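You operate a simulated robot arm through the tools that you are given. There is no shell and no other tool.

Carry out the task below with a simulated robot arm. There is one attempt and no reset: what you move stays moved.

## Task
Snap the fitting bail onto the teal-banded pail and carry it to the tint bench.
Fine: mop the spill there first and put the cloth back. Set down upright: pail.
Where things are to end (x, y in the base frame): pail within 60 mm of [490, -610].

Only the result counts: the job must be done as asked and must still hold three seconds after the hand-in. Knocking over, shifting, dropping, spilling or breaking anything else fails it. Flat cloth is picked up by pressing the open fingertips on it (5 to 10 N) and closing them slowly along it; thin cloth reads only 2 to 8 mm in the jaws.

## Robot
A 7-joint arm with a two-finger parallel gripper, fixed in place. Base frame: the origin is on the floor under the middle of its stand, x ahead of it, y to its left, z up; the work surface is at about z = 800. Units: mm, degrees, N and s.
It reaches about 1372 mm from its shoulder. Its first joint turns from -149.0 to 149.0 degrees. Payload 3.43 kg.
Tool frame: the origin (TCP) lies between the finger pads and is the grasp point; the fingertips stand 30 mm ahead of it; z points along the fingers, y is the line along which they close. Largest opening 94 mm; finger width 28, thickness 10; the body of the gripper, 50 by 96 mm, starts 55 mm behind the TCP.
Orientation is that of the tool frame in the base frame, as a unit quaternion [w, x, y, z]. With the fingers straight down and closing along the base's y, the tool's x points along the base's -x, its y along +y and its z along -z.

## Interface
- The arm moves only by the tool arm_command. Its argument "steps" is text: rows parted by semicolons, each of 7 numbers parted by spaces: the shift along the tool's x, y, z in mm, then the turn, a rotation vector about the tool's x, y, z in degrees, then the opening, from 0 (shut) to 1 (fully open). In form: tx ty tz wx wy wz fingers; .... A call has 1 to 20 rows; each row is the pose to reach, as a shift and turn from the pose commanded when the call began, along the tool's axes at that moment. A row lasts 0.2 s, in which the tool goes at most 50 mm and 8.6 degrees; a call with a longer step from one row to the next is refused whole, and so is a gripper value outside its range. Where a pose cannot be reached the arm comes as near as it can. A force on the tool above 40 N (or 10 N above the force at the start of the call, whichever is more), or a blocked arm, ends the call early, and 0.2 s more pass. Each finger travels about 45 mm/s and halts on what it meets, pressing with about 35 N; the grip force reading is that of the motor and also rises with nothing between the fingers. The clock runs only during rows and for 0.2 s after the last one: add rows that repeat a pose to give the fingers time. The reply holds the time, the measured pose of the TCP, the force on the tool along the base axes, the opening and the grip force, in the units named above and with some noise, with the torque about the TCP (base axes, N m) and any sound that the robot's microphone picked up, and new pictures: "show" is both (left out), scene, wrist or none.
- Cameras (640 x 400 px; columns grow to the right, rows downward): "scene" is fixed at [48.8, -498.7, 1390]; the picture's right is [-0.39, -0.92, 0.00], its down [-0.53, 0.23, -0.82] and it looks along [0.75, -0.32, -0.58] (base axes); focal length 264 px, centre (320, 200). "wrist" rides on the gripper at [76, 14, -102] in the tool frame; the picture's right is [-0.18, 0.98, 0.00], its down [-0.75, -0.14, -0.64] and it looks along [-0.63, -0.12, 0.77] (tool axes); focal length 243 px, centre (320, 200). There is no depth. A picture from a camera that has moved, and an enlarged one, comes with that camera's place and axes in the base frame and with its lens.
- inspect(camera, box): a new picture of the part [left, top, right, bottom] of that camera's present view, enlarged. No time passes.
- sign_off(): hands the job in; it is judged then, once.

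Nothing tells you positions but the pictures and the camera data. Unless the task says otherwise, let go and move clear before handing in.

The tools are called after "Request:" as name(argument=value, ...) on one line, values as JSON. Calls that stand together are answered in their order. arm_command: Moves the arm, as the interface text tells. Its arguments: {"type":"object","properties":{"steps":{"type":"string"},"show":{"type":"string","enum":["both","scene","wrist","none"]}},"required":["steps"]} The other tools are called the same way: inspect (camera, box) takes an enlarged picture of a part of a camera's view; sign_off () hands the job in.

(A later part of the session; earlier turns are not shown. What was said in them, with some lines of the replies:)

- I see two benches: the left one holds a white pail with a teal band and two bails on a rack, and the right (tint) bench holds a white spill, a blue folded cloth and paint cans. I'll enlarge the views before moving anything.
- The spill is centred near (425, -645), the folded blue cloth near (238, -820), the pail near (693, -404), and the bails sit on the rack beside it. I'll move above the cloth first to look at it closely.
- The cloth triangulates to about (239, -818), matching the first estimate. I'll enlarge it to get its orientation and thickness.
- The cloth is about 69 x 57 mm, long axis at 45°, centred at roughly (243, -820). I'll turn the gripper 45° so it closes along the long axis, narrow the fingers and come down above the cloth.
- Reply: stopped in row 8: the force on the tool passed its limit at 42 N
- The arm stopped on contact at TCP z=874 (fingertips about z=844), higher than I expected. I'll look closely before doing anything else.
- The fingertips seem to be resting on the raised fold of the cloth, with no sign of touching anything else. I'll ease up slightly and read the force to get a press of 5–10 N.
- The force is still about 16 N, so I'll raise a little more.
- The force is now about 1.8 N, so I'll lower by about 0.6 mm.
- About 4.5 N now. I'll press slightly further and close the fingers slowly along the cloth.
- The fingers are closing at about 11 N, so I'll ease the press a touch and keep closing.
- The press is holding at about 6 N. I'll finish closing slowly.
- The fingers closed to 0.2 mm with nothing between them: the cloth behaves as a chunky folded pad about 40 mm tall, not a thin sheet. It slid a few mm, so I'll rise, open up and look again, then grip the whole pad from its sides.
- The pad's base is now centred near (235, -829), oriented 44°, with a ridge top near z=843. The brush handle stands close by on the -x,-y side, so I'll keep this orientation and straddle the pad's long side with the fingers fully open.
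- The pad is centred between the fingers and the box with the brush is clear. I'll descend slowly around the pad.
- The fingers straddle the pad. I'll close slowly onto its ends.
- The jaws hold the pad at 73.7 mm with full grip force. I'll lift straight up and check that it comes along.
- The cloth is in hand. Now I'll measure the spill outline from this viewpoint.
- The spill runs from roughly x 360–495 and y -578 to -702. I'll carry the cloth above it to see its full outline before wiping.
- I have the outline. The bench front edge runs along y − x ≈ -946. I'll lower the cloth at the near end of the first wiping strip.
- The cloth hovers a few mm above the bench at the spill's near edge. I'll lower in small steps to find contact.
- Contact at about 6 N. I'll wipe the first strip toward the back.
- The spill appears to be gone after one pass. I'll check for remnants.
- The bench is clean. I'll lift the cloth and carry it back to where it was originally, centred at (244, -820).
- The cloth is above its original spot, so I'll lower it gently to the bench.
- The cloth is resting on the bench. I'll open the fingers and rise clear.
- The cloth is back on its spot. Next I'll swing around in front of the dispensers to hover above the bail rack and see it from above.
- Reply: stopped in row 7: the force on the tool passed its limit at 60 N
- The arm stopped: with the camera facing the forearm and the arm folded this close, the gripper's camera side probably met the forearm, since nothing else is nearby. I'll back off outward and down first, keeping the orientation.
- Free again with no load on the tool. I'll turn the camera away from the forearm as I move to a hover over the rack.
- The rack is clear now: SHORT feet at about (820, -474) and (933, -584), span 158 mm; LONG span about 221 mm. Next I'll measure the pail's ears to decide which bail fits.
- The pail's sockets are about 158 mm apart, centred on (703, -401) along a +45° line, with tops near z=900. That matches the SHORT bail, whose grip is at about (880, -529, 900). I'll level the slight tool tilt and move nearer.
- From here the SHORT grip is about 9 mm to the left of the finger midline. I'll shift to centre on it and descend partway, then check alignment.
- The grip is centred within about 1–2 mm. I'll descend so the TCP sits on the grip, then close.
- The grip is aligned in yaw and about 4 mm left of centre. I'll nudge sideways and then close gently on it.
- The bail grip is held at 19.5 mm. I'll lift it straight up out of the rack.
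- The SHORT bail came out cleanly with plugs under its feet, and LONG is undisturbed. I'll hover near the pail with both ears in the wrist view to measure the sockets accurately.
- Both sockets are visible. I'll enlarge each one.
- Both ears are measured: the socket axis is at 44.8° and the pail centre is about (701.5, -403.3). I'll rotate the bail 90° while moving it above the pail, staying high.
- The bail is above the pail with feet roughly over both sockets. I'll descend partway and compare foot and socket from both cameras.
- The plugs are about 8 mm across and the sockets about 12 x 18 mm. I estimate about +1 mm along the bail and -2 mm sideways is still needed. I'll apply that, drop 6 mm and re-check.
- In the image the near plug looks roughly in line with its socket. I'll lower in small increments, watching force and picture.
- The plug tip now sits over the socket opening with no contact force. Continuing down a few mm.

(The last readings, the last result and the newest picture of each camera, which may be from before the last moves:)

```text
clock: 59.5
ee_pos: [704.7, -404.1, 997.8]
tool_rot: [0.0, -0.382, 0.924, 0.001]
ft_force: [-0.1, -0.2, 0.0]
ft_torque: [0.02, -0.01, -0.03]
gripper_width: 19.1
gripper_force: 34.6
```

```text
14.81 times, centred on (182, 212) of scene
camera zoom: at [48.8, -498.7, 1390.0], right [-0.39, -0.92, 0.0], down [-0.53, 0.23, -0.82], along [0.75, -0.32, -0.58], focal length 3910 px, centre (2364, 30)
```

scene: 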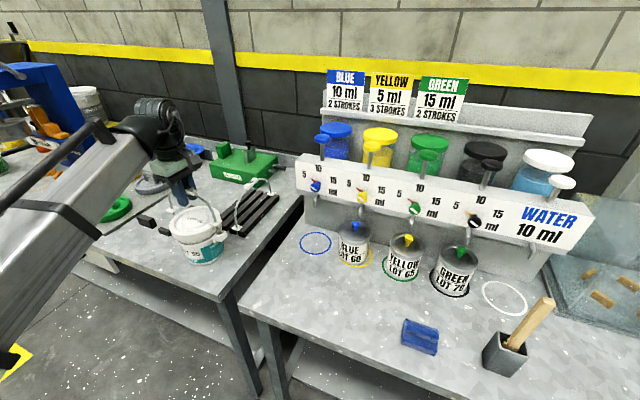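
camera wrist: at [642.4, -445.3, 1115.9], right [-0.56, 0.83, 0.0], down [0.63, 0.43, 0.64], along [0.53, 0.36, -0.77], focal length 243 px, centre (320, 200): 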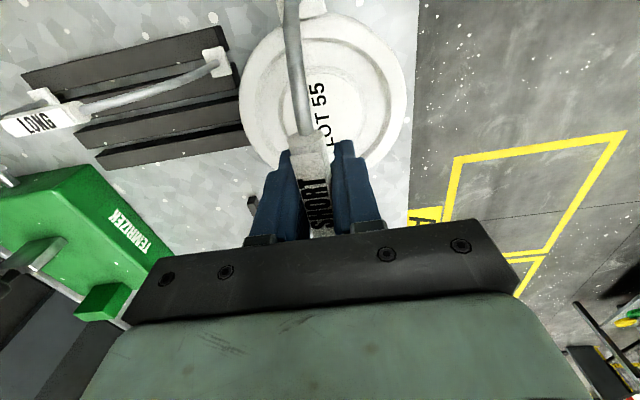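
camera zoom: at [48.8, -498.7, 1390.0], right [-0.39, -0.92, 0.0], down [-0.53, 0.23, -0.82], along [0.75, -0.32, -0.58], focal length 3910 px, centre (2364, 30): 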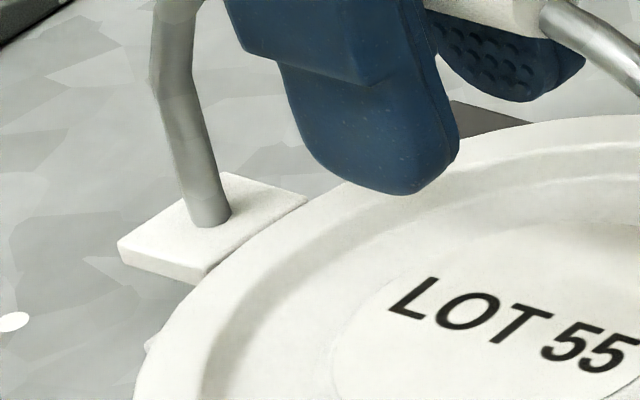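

The plug tip is within the socket opening. I'll keep lowering gently.

Request:
arm_command(steps="0 0 2 0 0 0 0; 0 0 4 0 0 0 0; 0 0 6 0 0 0 0; 0 0 6 0 0 0 0", show="none")

Request:
inspect(camera="scene", box=[216, 220, 238, 236])

Request:
inspect(camera="scene", box=[164, 198, 200, 225])

```text
clock: 60.5
ee_pos: [705.6, -404.4, 990.9]
tool_rot: [0.0, -0.381, 0.924, 0.0]
ft_force: [0.3, 0.3, 0.2]
ft_torque: [-0.02, 0.0, 0.01]
gripper_width: 19.4
gripper_force: 35.0
```

```text
16.00 times, centred on (227, 228) of scene
camera zoom: at [48.8, -498.7, 1390.0], right [-0.39, -0.92, 0.0], down [-0.53, 0.23, -0.82], along [0.75, -0.32, -0.58], focal length 4222 px, centre (1808, -248)
```

zoom: 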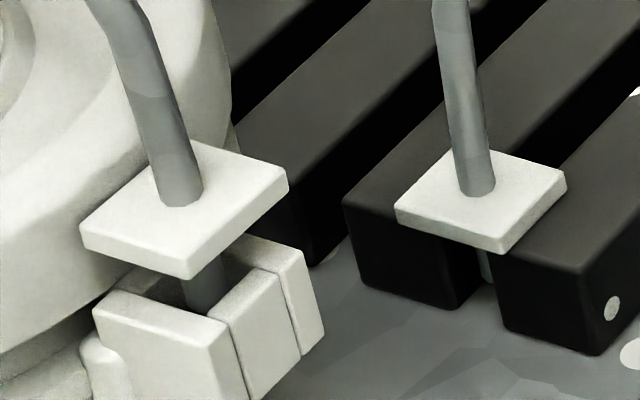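

```text
14.81 times, centred on (182, 212) of scene
camera zoom: at [48.8, -498.7, 1390.0], right [-0.39, -0.92, 0.0], down [-0.53, 0.23, -0.82], along [0.75, -0.32, -0.58], focal length 3910 px, centre (2364, 30)
```

zoom: 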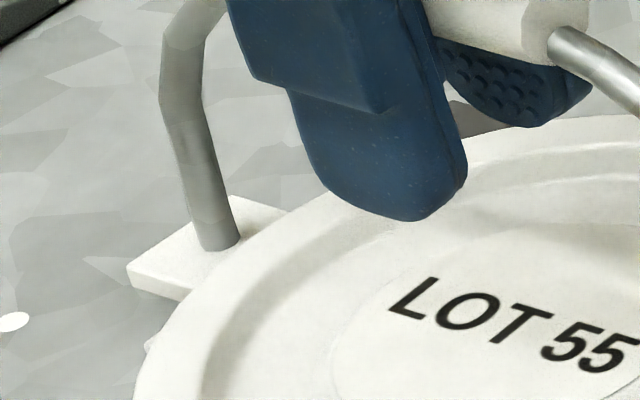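

The near plug is inside its socket and there's still no force. Continuing down toward seating.

Request:
arm_command(steps="0 0 2 0 0 0 0; 0 0 4 0 0 0 0; 0 0 5 0 0 0 0; 0 0 5 0 0 0 0", show="none")

Request:
inspect(camera="scene", box=[212, 218, 240, 240])

Request:
inspect(camera="scene", box=[164, 198, 200, 225])

```text
clock: 61.5
ee_pos: [705.8, -404.1, 987.5]
tool_rot: [0.0, -0.381, 0.924, -0.001]
ft_force: [-0.1, 0.5, -0.7]
ft_torque: [0.01, 0.01, 0.02]
gripper_width: 18.9
gripper_force: 34.6
```

```text
16.00 times, centred on (226, 229) of scene
camera zoom: at [48.8, -498.7, 1390.0], right [-0.39, -0.92, 0.0], down [-0.53, 0.23, -0.82], along [0.75, -0.32, -0.58], focal length 4222 px, centre (1824, -264)
```

zoom: 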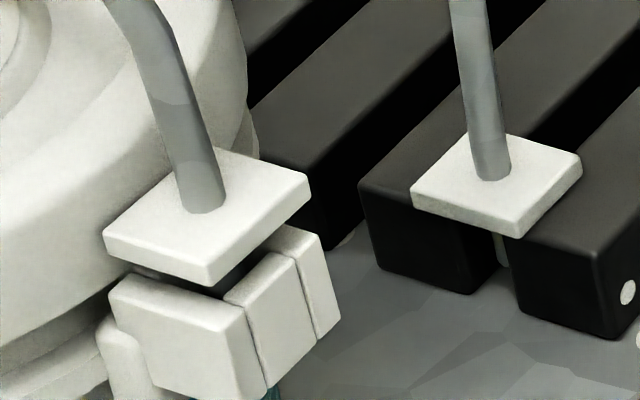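

```text
14.81 times, centred on (182, 212) of scene
camera zoom: at [48.8, -498.7, 1390.0], right [-0.39, -0.92, 0.0], down [-0.53, 0.23, -0.82], along [0.75, -0.32, -0.58], focal length 3910 px, centre (2364, 30)
```

zoom: 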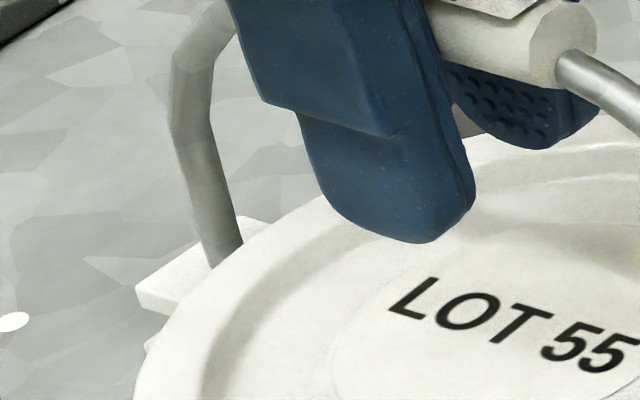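

The pad is about 6 mm above the ear. I'll press on slowly and listen for the snap.

Request:
arm_command(steps="0 0 1.5 0 0 0 0; 0 0 3 0 0 0 0; 0 0 4.5 0 0 0 0; 0 0 6 0 0 0 0; 0 0 6 0 0 0 0", show="none")

Request:
inspect(camera="scene", box=[212, 218, 240, 240])

Request:
inspect(camera="scene", box=[160, 180, 240, 240])

```text
clock: 62.7
ee_pos: [705.2, -403.6, 980.9]
tool_rot: [0.001, -0.381, 0.924, 0.001]
ft_force: [-1.3, 4.0, 2.9]
ft_torque: [0.2, -0.16, 0.06]
gripper_width: 19.0
gripper_force: 35.3
```

```text
16.00 times, centred on (226, 229) of scene
camera zoom: at [48.8, -498.7, 1390.0], right [-0.39, -0.92, 0.0], down [-0.53, 0.23, -0.82], along [0.75, -0.32, -0.58], focal length 4222 px, centre (1824, -264)
```

zoom: 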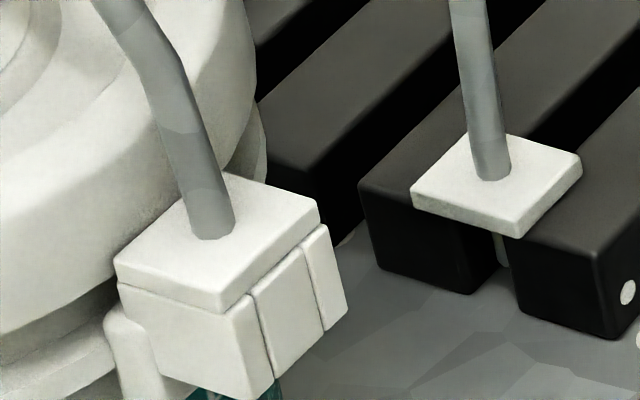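

```text
6.67 times, centred on (200, 210) of scene
camera zoom: at [48.8, -498.7, 1390.0], right [-0.39, -0.92, 0.0], down [-0.53, 0.23, -0.82], along [0.75, -0.32, -0.58], focal length 1759 px, centre (1120, 133)
```

zoom: 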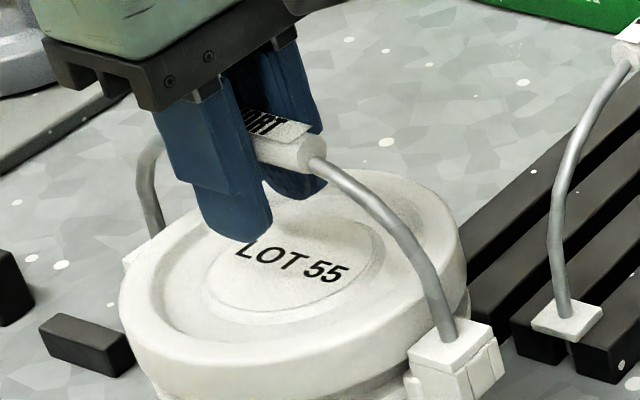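

The pad is seated on the near ear. I'll press down a bit more to make it snap.

Request:
arm_command(steps="0 0 0.7 0 0 0 0; 0 0 1.4 0 0 0 0; 0 0 1.4 0 0 0 0", show="none")

```text
clock: 63.5
ee_pos: [703.9, -404.0, 981.0]
tool_rot: [0.001, -0.382, 0.924, 0.0]
ft_force: [-4.4, 8.3, 19.3]
ft_torque: [0.1, -0.21, 0.05]
gripper_width: 19.1
gripper_force: 34.8
```

About 19 N and balanced between the feet, but no click yet. I'll relieve the side load slightly and press harder.

Request:
arm_command(steps="0 0.6 0.3 0 0 0 0; 0 0.6 0.9 0 0 0 0; 0 0.6 0.9 0 0 0 0", show="none")

```text
clock: 64.3
ee_pos: [703.3, -402.7, 979.1]
tool_rot: [0.0, -0.382, 0.924, 0.0]
ft_force: [-4.1, 8.6, 24.0]
ft_torque: [-0.1, -0.05, 0.03]
gripper_width: 19.3
gripper_force: 34.9
```

Request:
arm_command(steps="0 0.3 0.4 0 0 0 0; 0 0.3 0.8 0 0 0 0; 0 0.3 0.8 0 0 0 0", show="none")

Request:
inspect(camera="scene", box=[160, 180, 240, 240])

Request:
inspect(camera="wrist", box=[200, 0, 440, 200])

```text
clock: 65.1
ee_pos: [703.9, -402.4, 978.9]
tool_rot: [0.0, -0.381, 0.925, -0.001]
ft_force: [-3.7, 9.1, 24.4]
ft_torque: [-0.09, 0.05, -0.02]
gripper_width: 19.0
gripper_force: 35.1
```

```text
6.67 times, centred on (200, 210) of scene
camera zoom: at [48.8, -498.7, 1390.0], right [-0.39, -0.92, 0.0], down [-0.53, 0.23, -0.82], along [0.75, -0.32, -0.58], focal length 1759 px, centre (1120, 133)
```

zoom: 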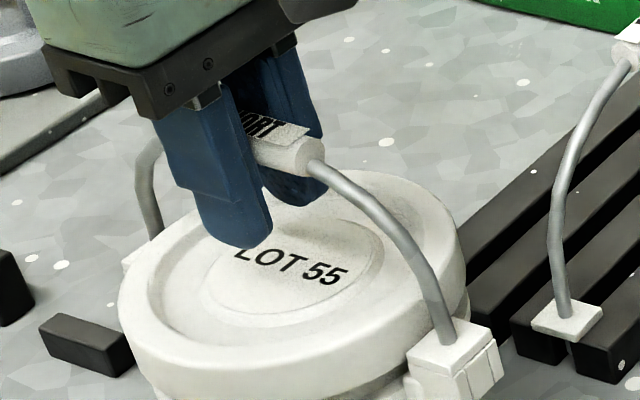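

```text
2.00 times, centred on (320, 100) of wrist
camera zoom: at [640.9, -446.3, 1081.6], right [-0.56, 0.83, 0.0], down [0.63, 0.43, 0.64], along [0.53, 0.36, -0.77], focal length 485 px, centre (320, 400)
```

zoom: 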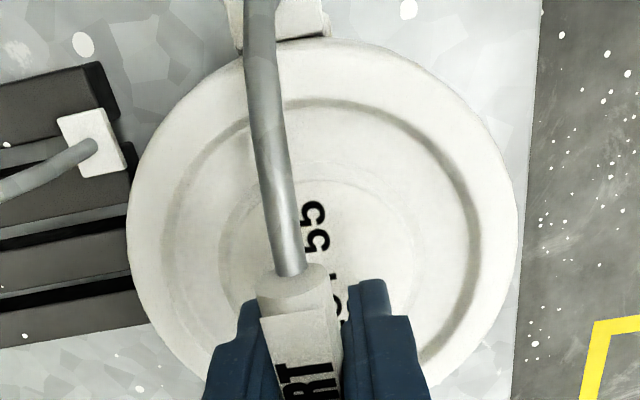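

The force levels off near 24 N, so the grip is probably slipping in the fingers. I'll check how the feet are seated.

Request:
inspect(camera="scene", box=[212, 222, 240, 242])

Request:
inspect(camera="scene", box=[166, 190, 206, 220])

Request:
inspect(camera="wrist", box=[265, 0, 345, 50])

```text
16.00 times, centred on (226, 232) of scene
camera zoom: at [48.8, -498.7, 1390.0], right [-0.39, -0.92, 0.0], down [-0.53, 0.23, -0.82], along [0.75, -0.32, -0.58], focal length 4222 px, centre (1824, -312)
```

zoom: 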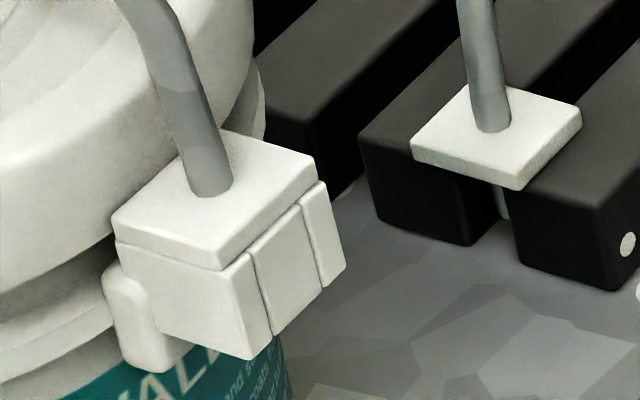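

```text
13.33 times, centred on (186, 205) of scene
camera zoom: at [48.8, -498.7, 1390.0], right [-0.39, -0.92, 0.0], down [-0.53, 0.23, -0.82], along [0.75, -0.32, -0.58], focal length 3519 px, centre (2107, 133)
```

zoom: 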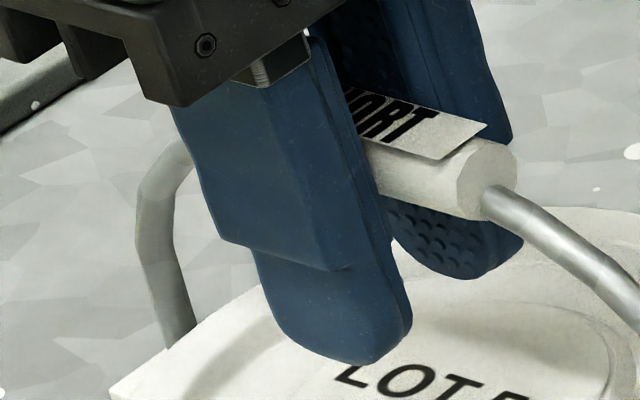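

```text
8.00 times, centred on (305, 25) of wrist
camera zoom: at [640.9, -446.3, 1081.6], right [-0.56, 0.83, 0.0], down [0.63, 0.43, 0.64], along [0.53, 0.36, -0.77], focal length 1941 px, centre (440, 1600)
```

zoom: 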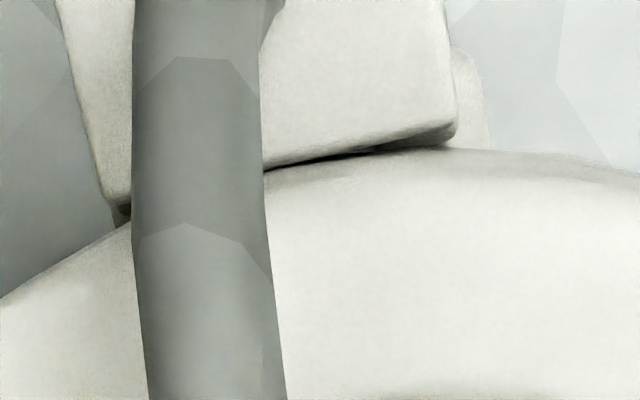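

The near foot is flush on its ear and the load is balanced, so both plugs are in. I'll release the grip, rise, close the fingers and push on top of the bail grip, where friction can't limit the force.

Request:
arm_command(steps="0 0 -1.5 0 0 0 0.1; 0 0 -1.5 0 0 0 0.3; 0 0 -1.5 0 0 0 0.5; 0 0 -1.5 0 0 0 0.5; 0 0 -1.5 0 0 0 0.5; 0 0 -15 0 0 0 0.5; 0 0 -35 0 0 0 0.5; 0 0 -60 0 0 0 0.5; 0 0 -60 0 0 0 0.5")

Request:
inspect(camera="scene", box=[150, 160, 250, 260])

Request:
inspect(camera="wrist", box=[220, 0, 420, 180])

```text
clock: 67.1
ee_pos: [703.8, -403.3, 1037.2]
tool_rot: [0.0, -0.381, 0.925, 0.0]
ft_force: [-0.1, 1.6, -0.9]
ft_torque: [-0.02, 0.0, -0.02]
gripper_width: 47.0
gripper_force: 0.1
camera wrist: at [641.9, -446.9, 1140.3], right [-0.56, 0.83, 0.0], down [0.63, 0.43, 0.64], along [0.53, 0.36, -0.77], focal length 243 px, centre (320, 200)
```

scene: 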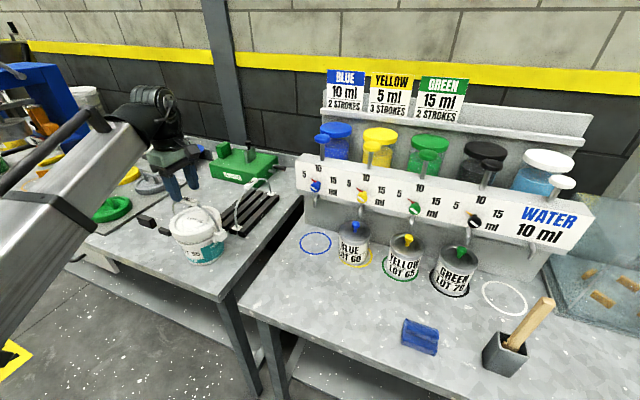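
wrist: 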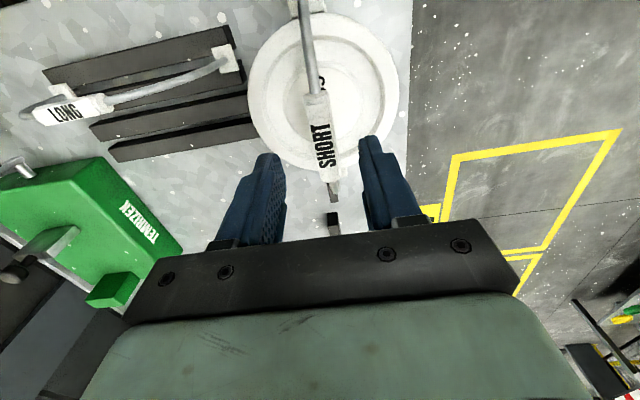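

```text
4.00 times, centred on (200, 210) of scene
camera zoom: at [48.8, -498.7, 1390.0], right [-0.39, -0.92, 0.0], down [-0.53, 0.23, -0.82], along [0.75, -0.32, -0.58], focal length 1056 px, centre (800, 160)
```

zoom: 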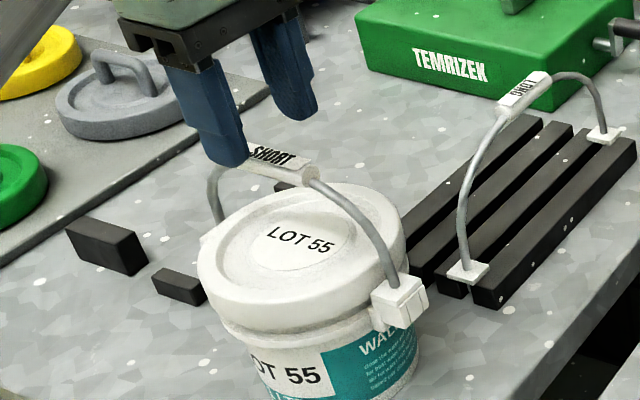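

```text
2.22 times, centred on (320, 90) of wrist
camera zoom: at [641.9, -446.9, 1140.3], right [-0.56, 0.83, 0.0], down [0.63, 0.43, 0.64], along [0.53, 0.36, -0.77], focal length 539 px, centre (320, 444)
```

zoom: 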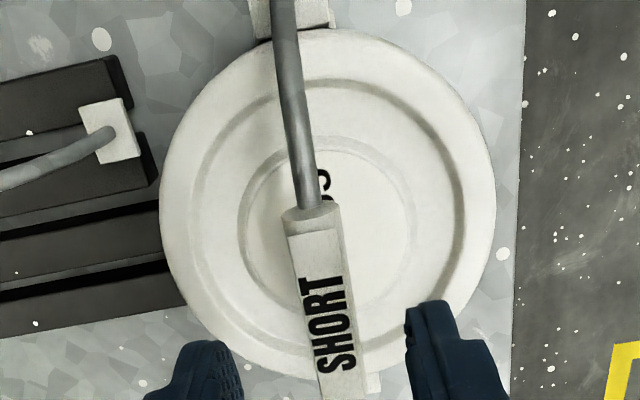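

The bail stands upright in its sockets. Now I'll close the fingers and come down on top of the grip.

Request:
arm_command(steps="0 0 0 0 0 0 0.2; 0 0 0 0 0 0 0; 0 0 0 0 0 0 0; 2.5 1 0 0 0 0 0; 2.5 1 4 0 0 0 0; 2.5 1 8 0 0 0 0; 2.5 1 11 0 0 0 0; 2.5 1 11 0 0 0 0", show="wrist")

```text
clock: 68.9
ee_pos: [702.2, -404.6, 1027.1]
tool_rot: [0.001, -0.381, 0.924, 0.0]
ft_force: [0.3, -0.9, -0.7]
ft_torque: [-0.02, 0.0, 0.01]
gripper_width: 0.0
gripper_force: 32.8
camera wrist: at [639.2, -448.0, 1129.9], right [-0.56, 0.83, 0.0], down [0.63, 0.43, 0.64], along [0.53, 0.36, -0.77], focal length 243 px, centre (320, 200)
```

wrist: 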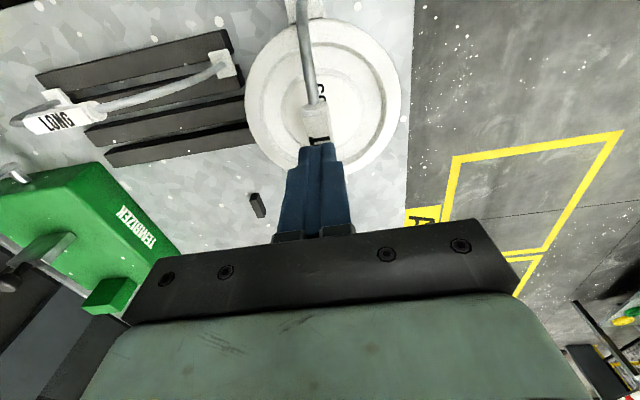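

The closed fingertips are just above the grip. I'll press down in small steps.

Request:
arm_command(steps="0 0 2 0 0 0 0; 0 0 4 0 0 0 0; 0 0 6 0 0 0 0; 0 0 7 0 0 0 0; 0 0 8 0 0 0 0; 0 0 9 0 0 0 0; 0 0 9 0 0 0 0", show="none")

```text
clock: 69.5
ee_pos: [702.0, -404.1, 1026.2]
tool_rot: [0.001, -0.381, 0.925, -0.001]
ft_force: [-4.3, 2.1, 14.2]
ft_torque: [0.09, 0.15, 0.02]
gripper_width: 0.0
gripper_force: 33.1
stopped in row 3: the force on the tool passed its limit at 44 N (the readings are from after the stop); the commanded pose is now the measured one
```

A 44 N peak, but no click was reported. I'll press again under control, nearer to 35–38 N.

Request:
arm_command(steps="0 0 0.6 0 0 0 0; 0 0 1.2 0 0 0 0; 0 0 1.2 0 0 0 0", show="none")

```text
clock: 70.5
ee_pos: [701.3, -405.0, 1026.3]
tool_rot: [0.001, -0.38, 0.925, -0.002]
ft_force: [-5.3, 2.9, 14.4]
ft_torque: [0.11, 0.19, -0.04]
gripper_width: 0.3
gripper_force: 32.6
stopped in row 3: the force on the tool passed its limit at 41 N (the readings are from after the stop); the commanded pose is now the measured one
```

No click even at 41 N. I'll check the seating of both feet, the far one especially.

Request:
inspect(camera="scene", box=[170, 200, 206, 227])

Request:
inspect(camera="scene", box=[206, 218, 240, 243])

Request:
inspect(camera="scene", box=[150, 160, 250, 280])

```text
14.81 times, centred on (188, 214) of scene
camera zoom: at [48.8, -498.7, 1390.0], right [-0.39, -0.92, 0.0], down [-0.53, 0.23, -0.82], along [0.75, -0.32, -0.58], focal length 3910 px, centre (2276, 0)
```

zoom: 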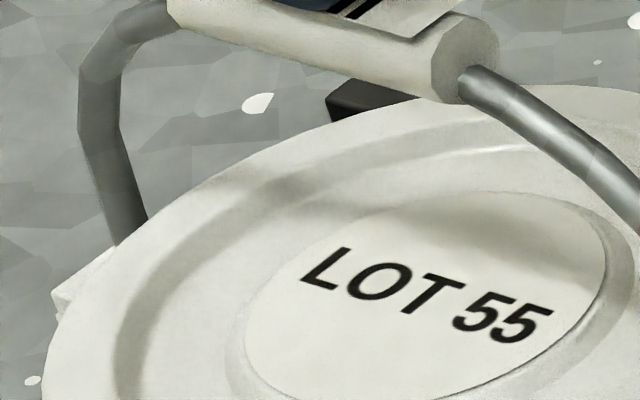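

```text
16.00 times, centred on (223, 230) of scene
camera zoom: at [48.8, -498.7, 1390.0], right [-0.39, -0.92, 0.0], down [-0.53, 0.23, -0.82], along [0.75, -0.32, -0.58], focal length 4222 px, centre (1872, -288)
```

zoom: 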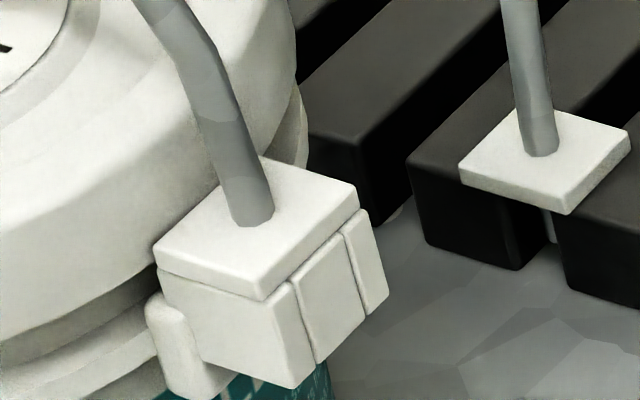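

```text
3.33 times, centred on (200, 220) of scene
camera zoom: at [48.8, -498.7, 1390.0], right [-0.39, -0.92, 0.0], down [-0.53, 0.23, -0.82], along [0.75, -0.32, -0.58], focal length 880 px, centre (720, 133)
```

zoom: 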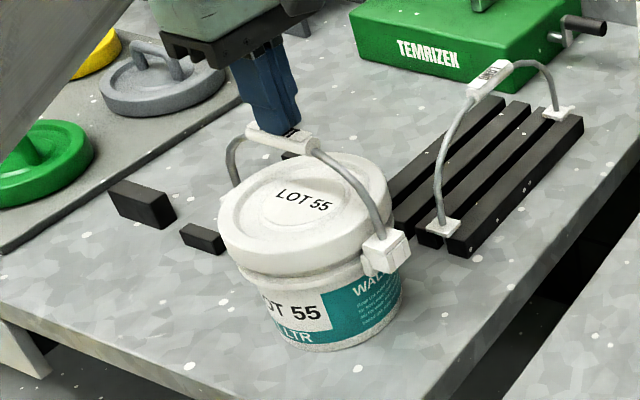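

Both feet look seated at the same level. Before pressing harder, I'll test whether it's already latched by re-gripping and lifting a few mm.

Request:
arm_command(steps="-1 0 -5 0 0 0 0; -1 0 -14 0 0 0 0.3; -1 0 -14 0 0 0 0.5; -1 0 -14 0 0 0 0.5; -1 0 0 0 0 0 0.5; -1 0 15 0 0 0 0.5; -1 0 30 0 0 0 0.5; -1 0 42 0 0 0 0.5; -1 0 44 0 0 0 0.5; -1 0 44 0 0 0 0.3; -1 0 44 0 0 0 0.15; -1 0 44 0 0 0 0; -1 0 44 0 0 0 0; -1 0 44 0 0 0 0", show="wrist")

```text
clock: 73.5
ee_pos: [703.7, -404.9, 980.8]
tool_rot: [0.002, -0.382, 0.924, -0.002]
ft_force: [-3.0, 2.3, 3.2]
ft_torque: [0.0, -0.02, -0.02]
gripper_width: 19.3
gripper_force: 35.1
camera wrist: at [640.9, -447.7, 1084.5], right [-0.56, 0.83, 0.0], down [0.63, 0.43, 0.64], along [0.53, 0.36, -0.77], focal length 243 px, centre (320, 200)
```

wrist: 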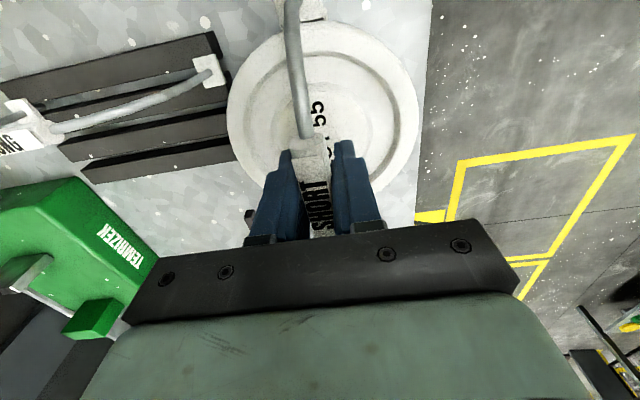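

Gripped again. I'll lift 4 mm slowly and read the load.

Request:
arm_command(steps="0 0 -1 0 0 0 0; 0 0 -2 0 0 0 0; 0 0 -3 0 0 0 0; 0 0 -4 0 0 0 0; 0 0 -4 0 0 0 0", show="none")

Request:
inspect(camera="scene", box=[206, 218, 240, 243])

```text
clock: 74.7
ee_pos: [703.3, -405.3, 984.3]
tool_rot: [0.001, -0.382, 0.924, -0.001]
ft_force: [-0.6, 0.3, -12.7]
ft_torque: [-0.04, -0.01, 0.0]
gripper_width: 19.3
gripper_force: 35.1
```

```text
16.00 times, centred on (223, 230) of scene
camera zoom: at [48.8, -498.7, 1390.0], right [-0.39, -0.92, 0.0], down [-0.53, 0.23, -0.82], along [0.75, -0.32, -0.58], focal length 4222 px, centre (1872, -288)
```

zoom: 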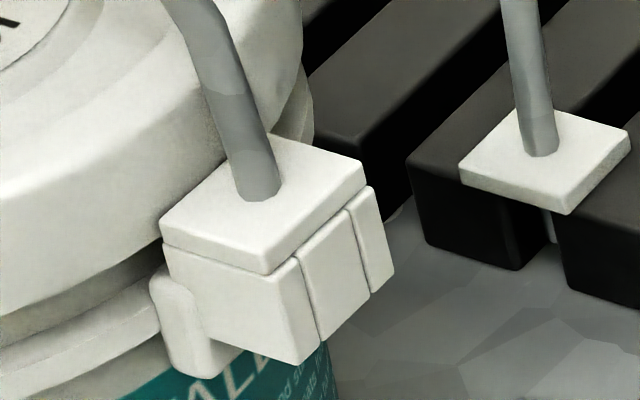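

The pail came up with the bail (12.7 N load), so the bail has snapped on. I'll lift further slowly and check that everything holds.

Request:
arm_command(steps="0 0 -4 0 0 0 0; 0 0 -10 0 0 0 0; 0 0 -18 0 0 0 0; 0 0 -26 0 0 0 0; 0 0 -34 0 0 0 0; 0 0 -40 0 0 0 0; 0 0 -42 0 0 0 0; 0 0 -42 0 0 0 0")

Request:
inspect(camera="scene", box=[130, 140, 270, 280])

```text
clock: 76.5
ee_pos: [704.0, -405.0, 1026.2]
tool_rot: [0.002, -0.381, 0.925, -0.001]
ft_force: [0.6, 0.7, -12.5]
ft_torque: [0.01, -0.06, 0.0]
gripper_width: 19.1
gripper_force: 34.4
camera wrist: at [641.2, -448.0, 1129.4], right [-0.56, 0.83, 0.0], down [0.63, 0.43, 0.64], along [0.53, 0.36, -0.77], focal length 243 px, centre (320, 200)
```

scene: 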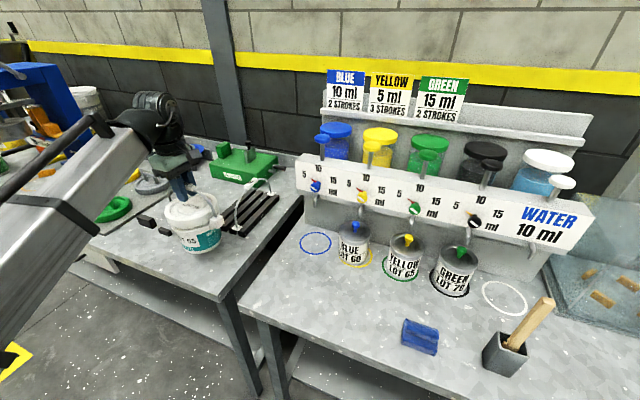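
wrist: 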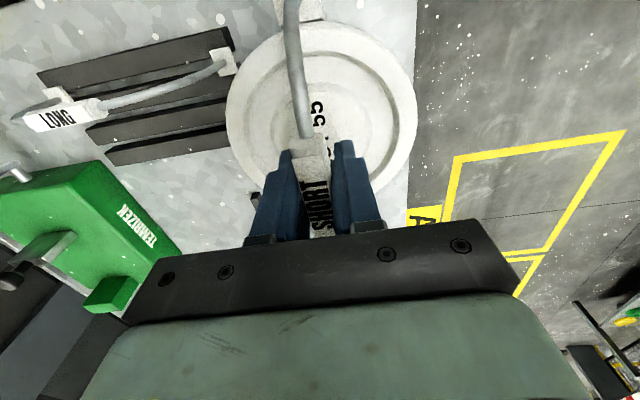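

```text
2.86 times, centred on (200, 210) of scene
camera zoom: at [48.8, -498.7, 1390.0], right [-0.39, -0.92, 0.0], down [-0.53, 0.23, -0.82], along [0.75, -0.32, -0.58], focal length 754 px, centre (663, 171)
```

zoom: 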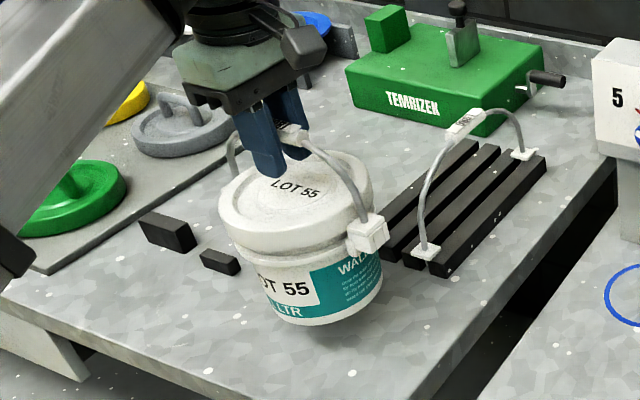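

The pail hangs level under the bail. I'll carry it across to the tint bench at a moderate pace.

Request:
arm_command(steps="10 0 0 0 0 0 0; 28 1 0 0 0 0 0; 50 1 0 0 0 0 0; 74 1 0 0 0 0 0; 98 2 0 0 0 0 0; 122 2 0 0 0 0 0; 146 3 0 0 0 0 0; 170 3 0 0 0 0 0; 194 4 0 0 0 0 0; 218 4 0 0 0 0 0; 242 5 0 0 0 0 0; 264 5 0 0 0 0 0; 282 5 0 0 0 0 0; 294 6 0 0 0 0 0; 300 6 0 0 0 0 0; 300 6 0 0 0 0 0; 300 6 0 0 0 0 0")

Request:
inspect(camera="scene", box=[200, 150, 400, 350])

```text
clock: 80.1
ee_pos: [486.0, -612.7, 1025.9]
tool_rot: [0.001, -0.382, 0.924, -0.001]
ft_force: [0.1, 0.5, -12.4]
ft_torque: [0.02, 0.0, 0.0]
gripper_width: 19.0
gripper_force: 34.9
camera wrist: at [424.0, -655.2, 1129.2], right [-0.56, 0.83, 0.0], down [0.63, 0.43, 0.64], along [0.53, 0.36, -0.77], focal length 243 px, centre (320, 200)
```

scene: 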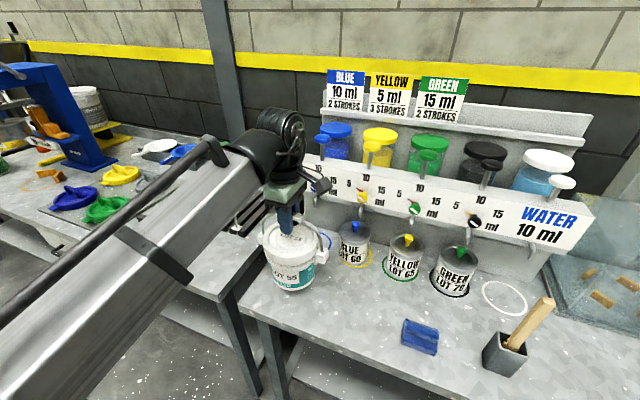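
wrist: 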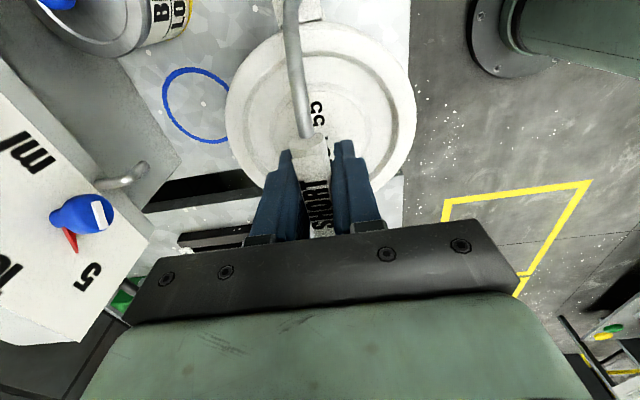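

```text
2.00 times, centred on (300, 250) of scene
camera zoom: at [48.8, -498.7, 1390.0], right [-0.39, -0.92, 0.0], down [-0.53, 0.23, -0.82], along [0.75, -0.32, -0.58], focal length 528 px, centre (360, 100)
```

zoom: 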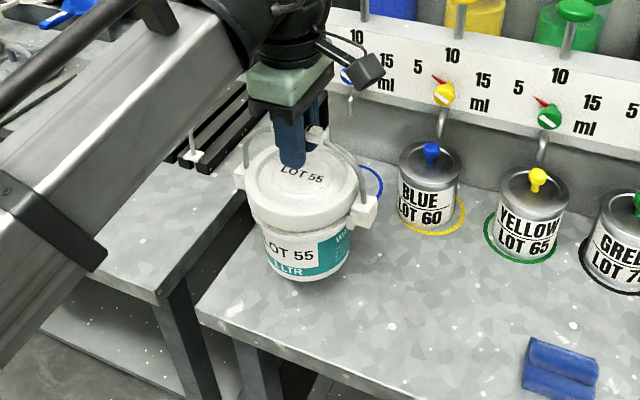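

The pail is over its target at about (483, -615). I'll lower it slowly.

Request:
arm_command(steps="0 0 8 0 0 0 0; 0 0 18 0 0 0 0; 0 0 28 0 0 0 0; 0 0 35 0 0 0 0; 0 0 39 0 0 0 0; 0 0 42 0 0 0 0; 0 0 42 0 0 0 0", show="none")

```text
clock: 81.7
ee_pos: [486.3, -612.4, 983.7]
tool_rot: [0.001, -0.382, 0.924, -0.001]
ft_force: [0.1, 0.5, -13.1]
ft_torque: [-0.01, -0.03, -0.02]
gripper_width: 19.2
gripper_force: 34.9
```

Request:
arm_command(steps="0 0 1 0 0 0 0; 0 0 2 0 0 0 0; 0 0 3 0 0 0 0; 0 0 3 0 0 0 0", show="none")

```text
clock: 82.7
ee_pos: [486.9, -612.0, 981.7]
tool_rot: [0.001, -0.381, 0.925, -0.002]
ft_force: [-1.8, 0.7, -0.8]
ft_torque: [-0.08, 0.03, -0.02]
gripper_width: 19.3
gripper_force: 34.8
```

The load has transferred to the bench. I'll check that the pail is upright before letting go.

Request:
inspect(camera="scene", box=[220, 170, 400, 330])

```text
2.50 times, centred on (310, 250) of scene
camera zoom: at [48.8, -498.7, 1390.0], right [-0.39, -0.92, 0.0], down [-0.53, 0.23, -0.82], along [0.75, -0.32, -0.58], focal length 660 px, centre (345, 75)
```

zoom: 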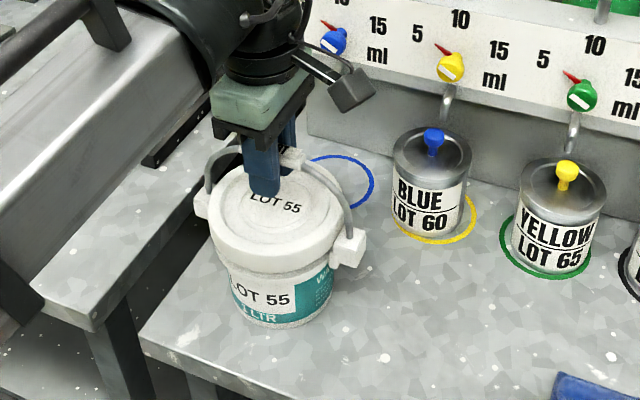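

The pail stands upright on the bench. I'll release gently and rise clear.

Request:
arm_command(steps="0 0 0 0 0 0 0.15; 0 0 0 0 0 0 0.25; 0 0 0 0 0 0 0.35; 0 0 0 0 0 0 0.5; 0 0 0 0 0 0 0.5; 0 0 0 0 0 0 0.5; 0 0 -10 0 0 0 0.5; 0 0 -25 0 0 0 0.5; 0 0 -45 0 0 0 0.5; 0 0 -65 0 0 0 0.5; 0 0 -65 0 0 0 0.5")

Request:
inspect(camera="scene", box=[220, 170, 400, 330])

```text
clock: 85.1
ee_pos: [485.7, -612.7, 1046.0]
tool_rot: [0.002, -0.382, 0.924, 0.0]
ft_force: [0.5, 1.0, -0.2]
ft_torque: [-0.02, -0.01, 0.04]
gripper_width: 47.0
gripper_force: 0.0
camera wrist: at [423.7, -655.3, 1149.4], right [-0.56, 0.83, 0.0], down [0.63, 0.43, 0.64], along [0.53, 0.36, -0.77], focal length 243 px, centre (320, 200)
```

scene: 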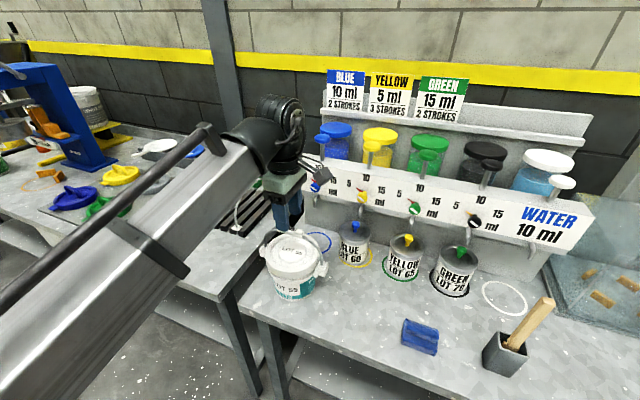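
wrist: 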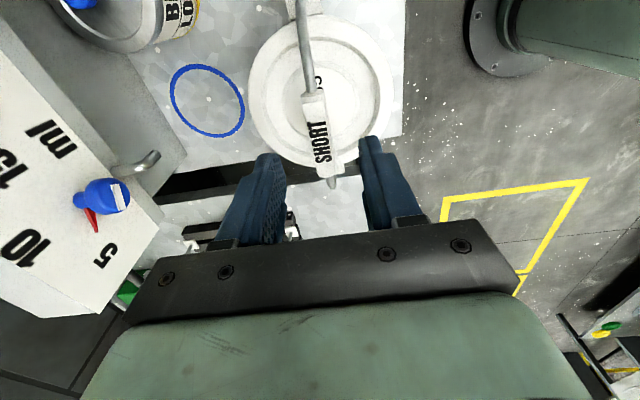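

```text
2.50 times, centred on (310, 250) of scene
camera zoom: at [48.8, -498.7, 1390.0], right [-0.39, -0.92, 0.0], down [-0.53, 0.23, -0.82], along [0.75, -0.32, -0.58], focal length 660 px, centre (345, 75)
```

zoom: 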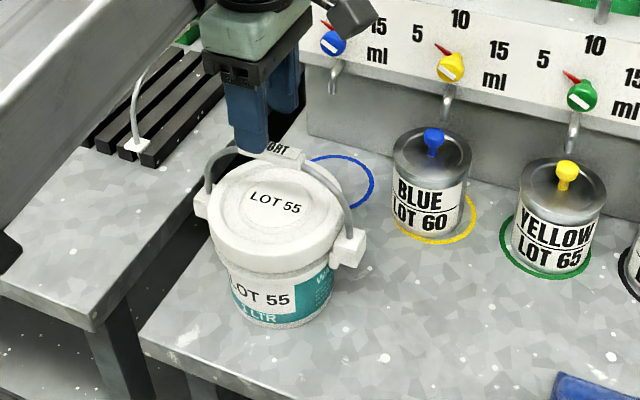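

The pail stands with its bail on. I'll rise a little more and compare the cloth position with the start.

Request:
arm_command(steps="0 0 -10 0 0 0 0.5; 0 0 -25 0 0 0 0.5; 0 0 -35 0 0 0 0.5; 0 0 -35 0 0 0 0.5")

Request:
inspect(camera="scene", box=[370, 290, 560, 400])

Request:
inspect(camera="scene", box=[130, 130, 340, 310])

Request:
inspect(camera="wrist", box=[160, 0, 480, 200])

```text
clock: 86.1
ee_pos: [486.5, -612.6, 1081.9]
tool_rot: [0.001, -0.381, 0.925, -0.001]
ft_force: [-0.2, -0.5, 0.6]
ft_torque: [-0.02, 0.0, -0.03]
gripper_width: 46.7
gripper_force: 0.0
camera wrist: at [424.0, -655.2, 1184.2], right [-0.56, 0.83, 0.0], down [0.63, 0.43, 0.64], along [0.53, 0.36, -0.77], focal length 243 px, centre (320, 200)
```

scene: 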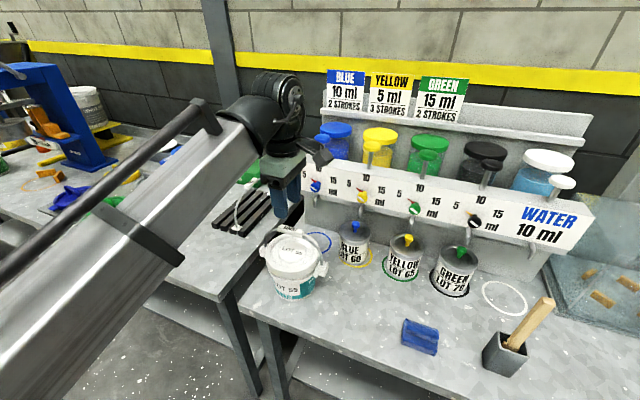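
wrist: 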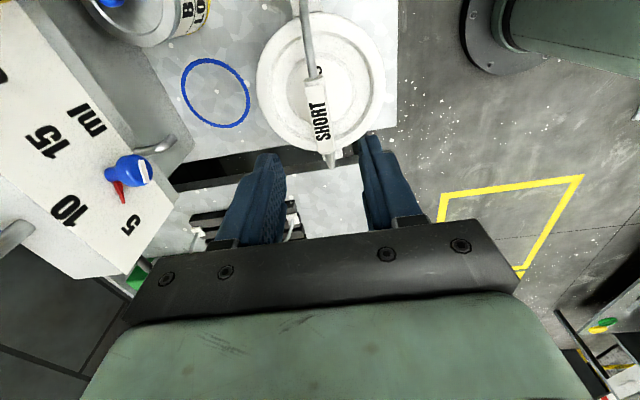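

```text
3.37 times, centred on (465, 345) of scene
camera zoom: at [48.8, -498.7, 1390.0], right [-0.39, -0.92, 0.0], down [-0.53, 0.23, -0.82], along [0.75, -0.32, -0.58], focal length 889 px, centre (-168, -288)
```

zoom: 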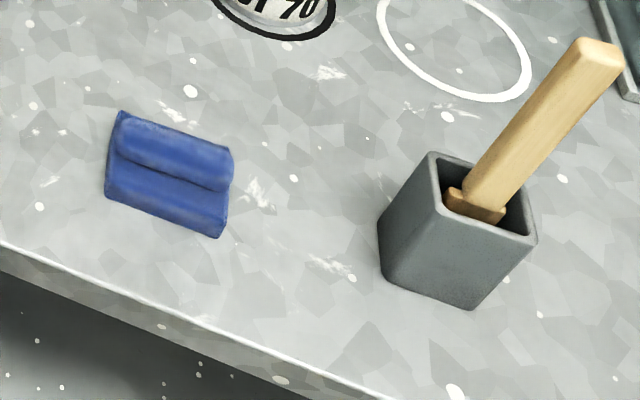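

```text
2.22 times, centred on (235, 220) of scene
camera zoom: at [48.8, -498.7, 1390.0], right [-0.39, -0.92, 0.0], down [-0.53, 0.23, -0.82], along [0.75, -0.32, -0.58], focal length 586 px, centre (509, 156)
```

zoom: 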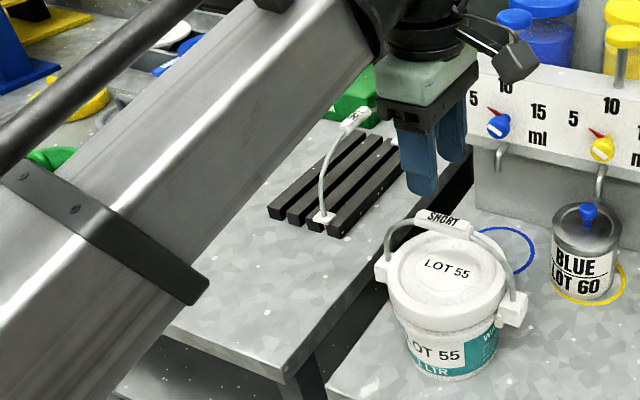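

```text
2.00 times, centred on (320, 100) of wrist
camera zoom: at [424.0, -655.2, 1184.2], right [-0.56, 0.83, 0.0], down [0.63, 0.43, 0.64], along [0.53, 0.36, -0.77], focal length 485 px, centre (320, 400)
```

zoom: 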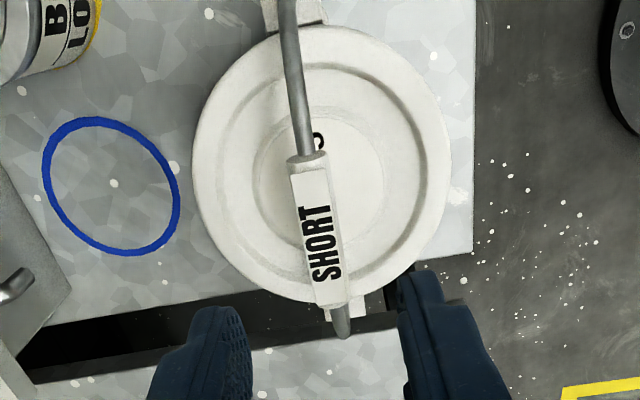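

The pail stands upright near (483, -615) on the clean bench with the SHORT bail snapped on. The cloth is back where it started, LONG is still on its rack, and the gripper is open and clear. I'm handing the job in.

Request:
sign_off()

```text
The job is handed in.
```

The SHORT bail is on the teal-banded pail, and the pail is standing upright on the tint bench. I put it at about (483, -615), roughly 9 mm from the target you gave. I've handed the job in, but no verdict has come back yet.

- **Spill:** I mopped it first with one pass of the cloth. It was gone in both camera views afterwards.
- **Cloth:** It is back on its starting spot. My first attempt to pick it up pushed it about 12 mm, and I corrected for that when I put it back.
- **Bail:** I chose SHORT because its 158 mm span matches the pail's sockets; LONG is about 221 mm and is still on its rack. I never heard a snap, even pressing at over 40 N. The bail carried the pail's full weight (about 12.5 N) all the way across, so I take it as latched.
- **Unplanned stop:** The arm stopped once in mid-air on a 60 N reading, probably the gripper's camera touching the forearm. I backed off, and nothing on the benches moved.

The gripper is open and clear above the pail.
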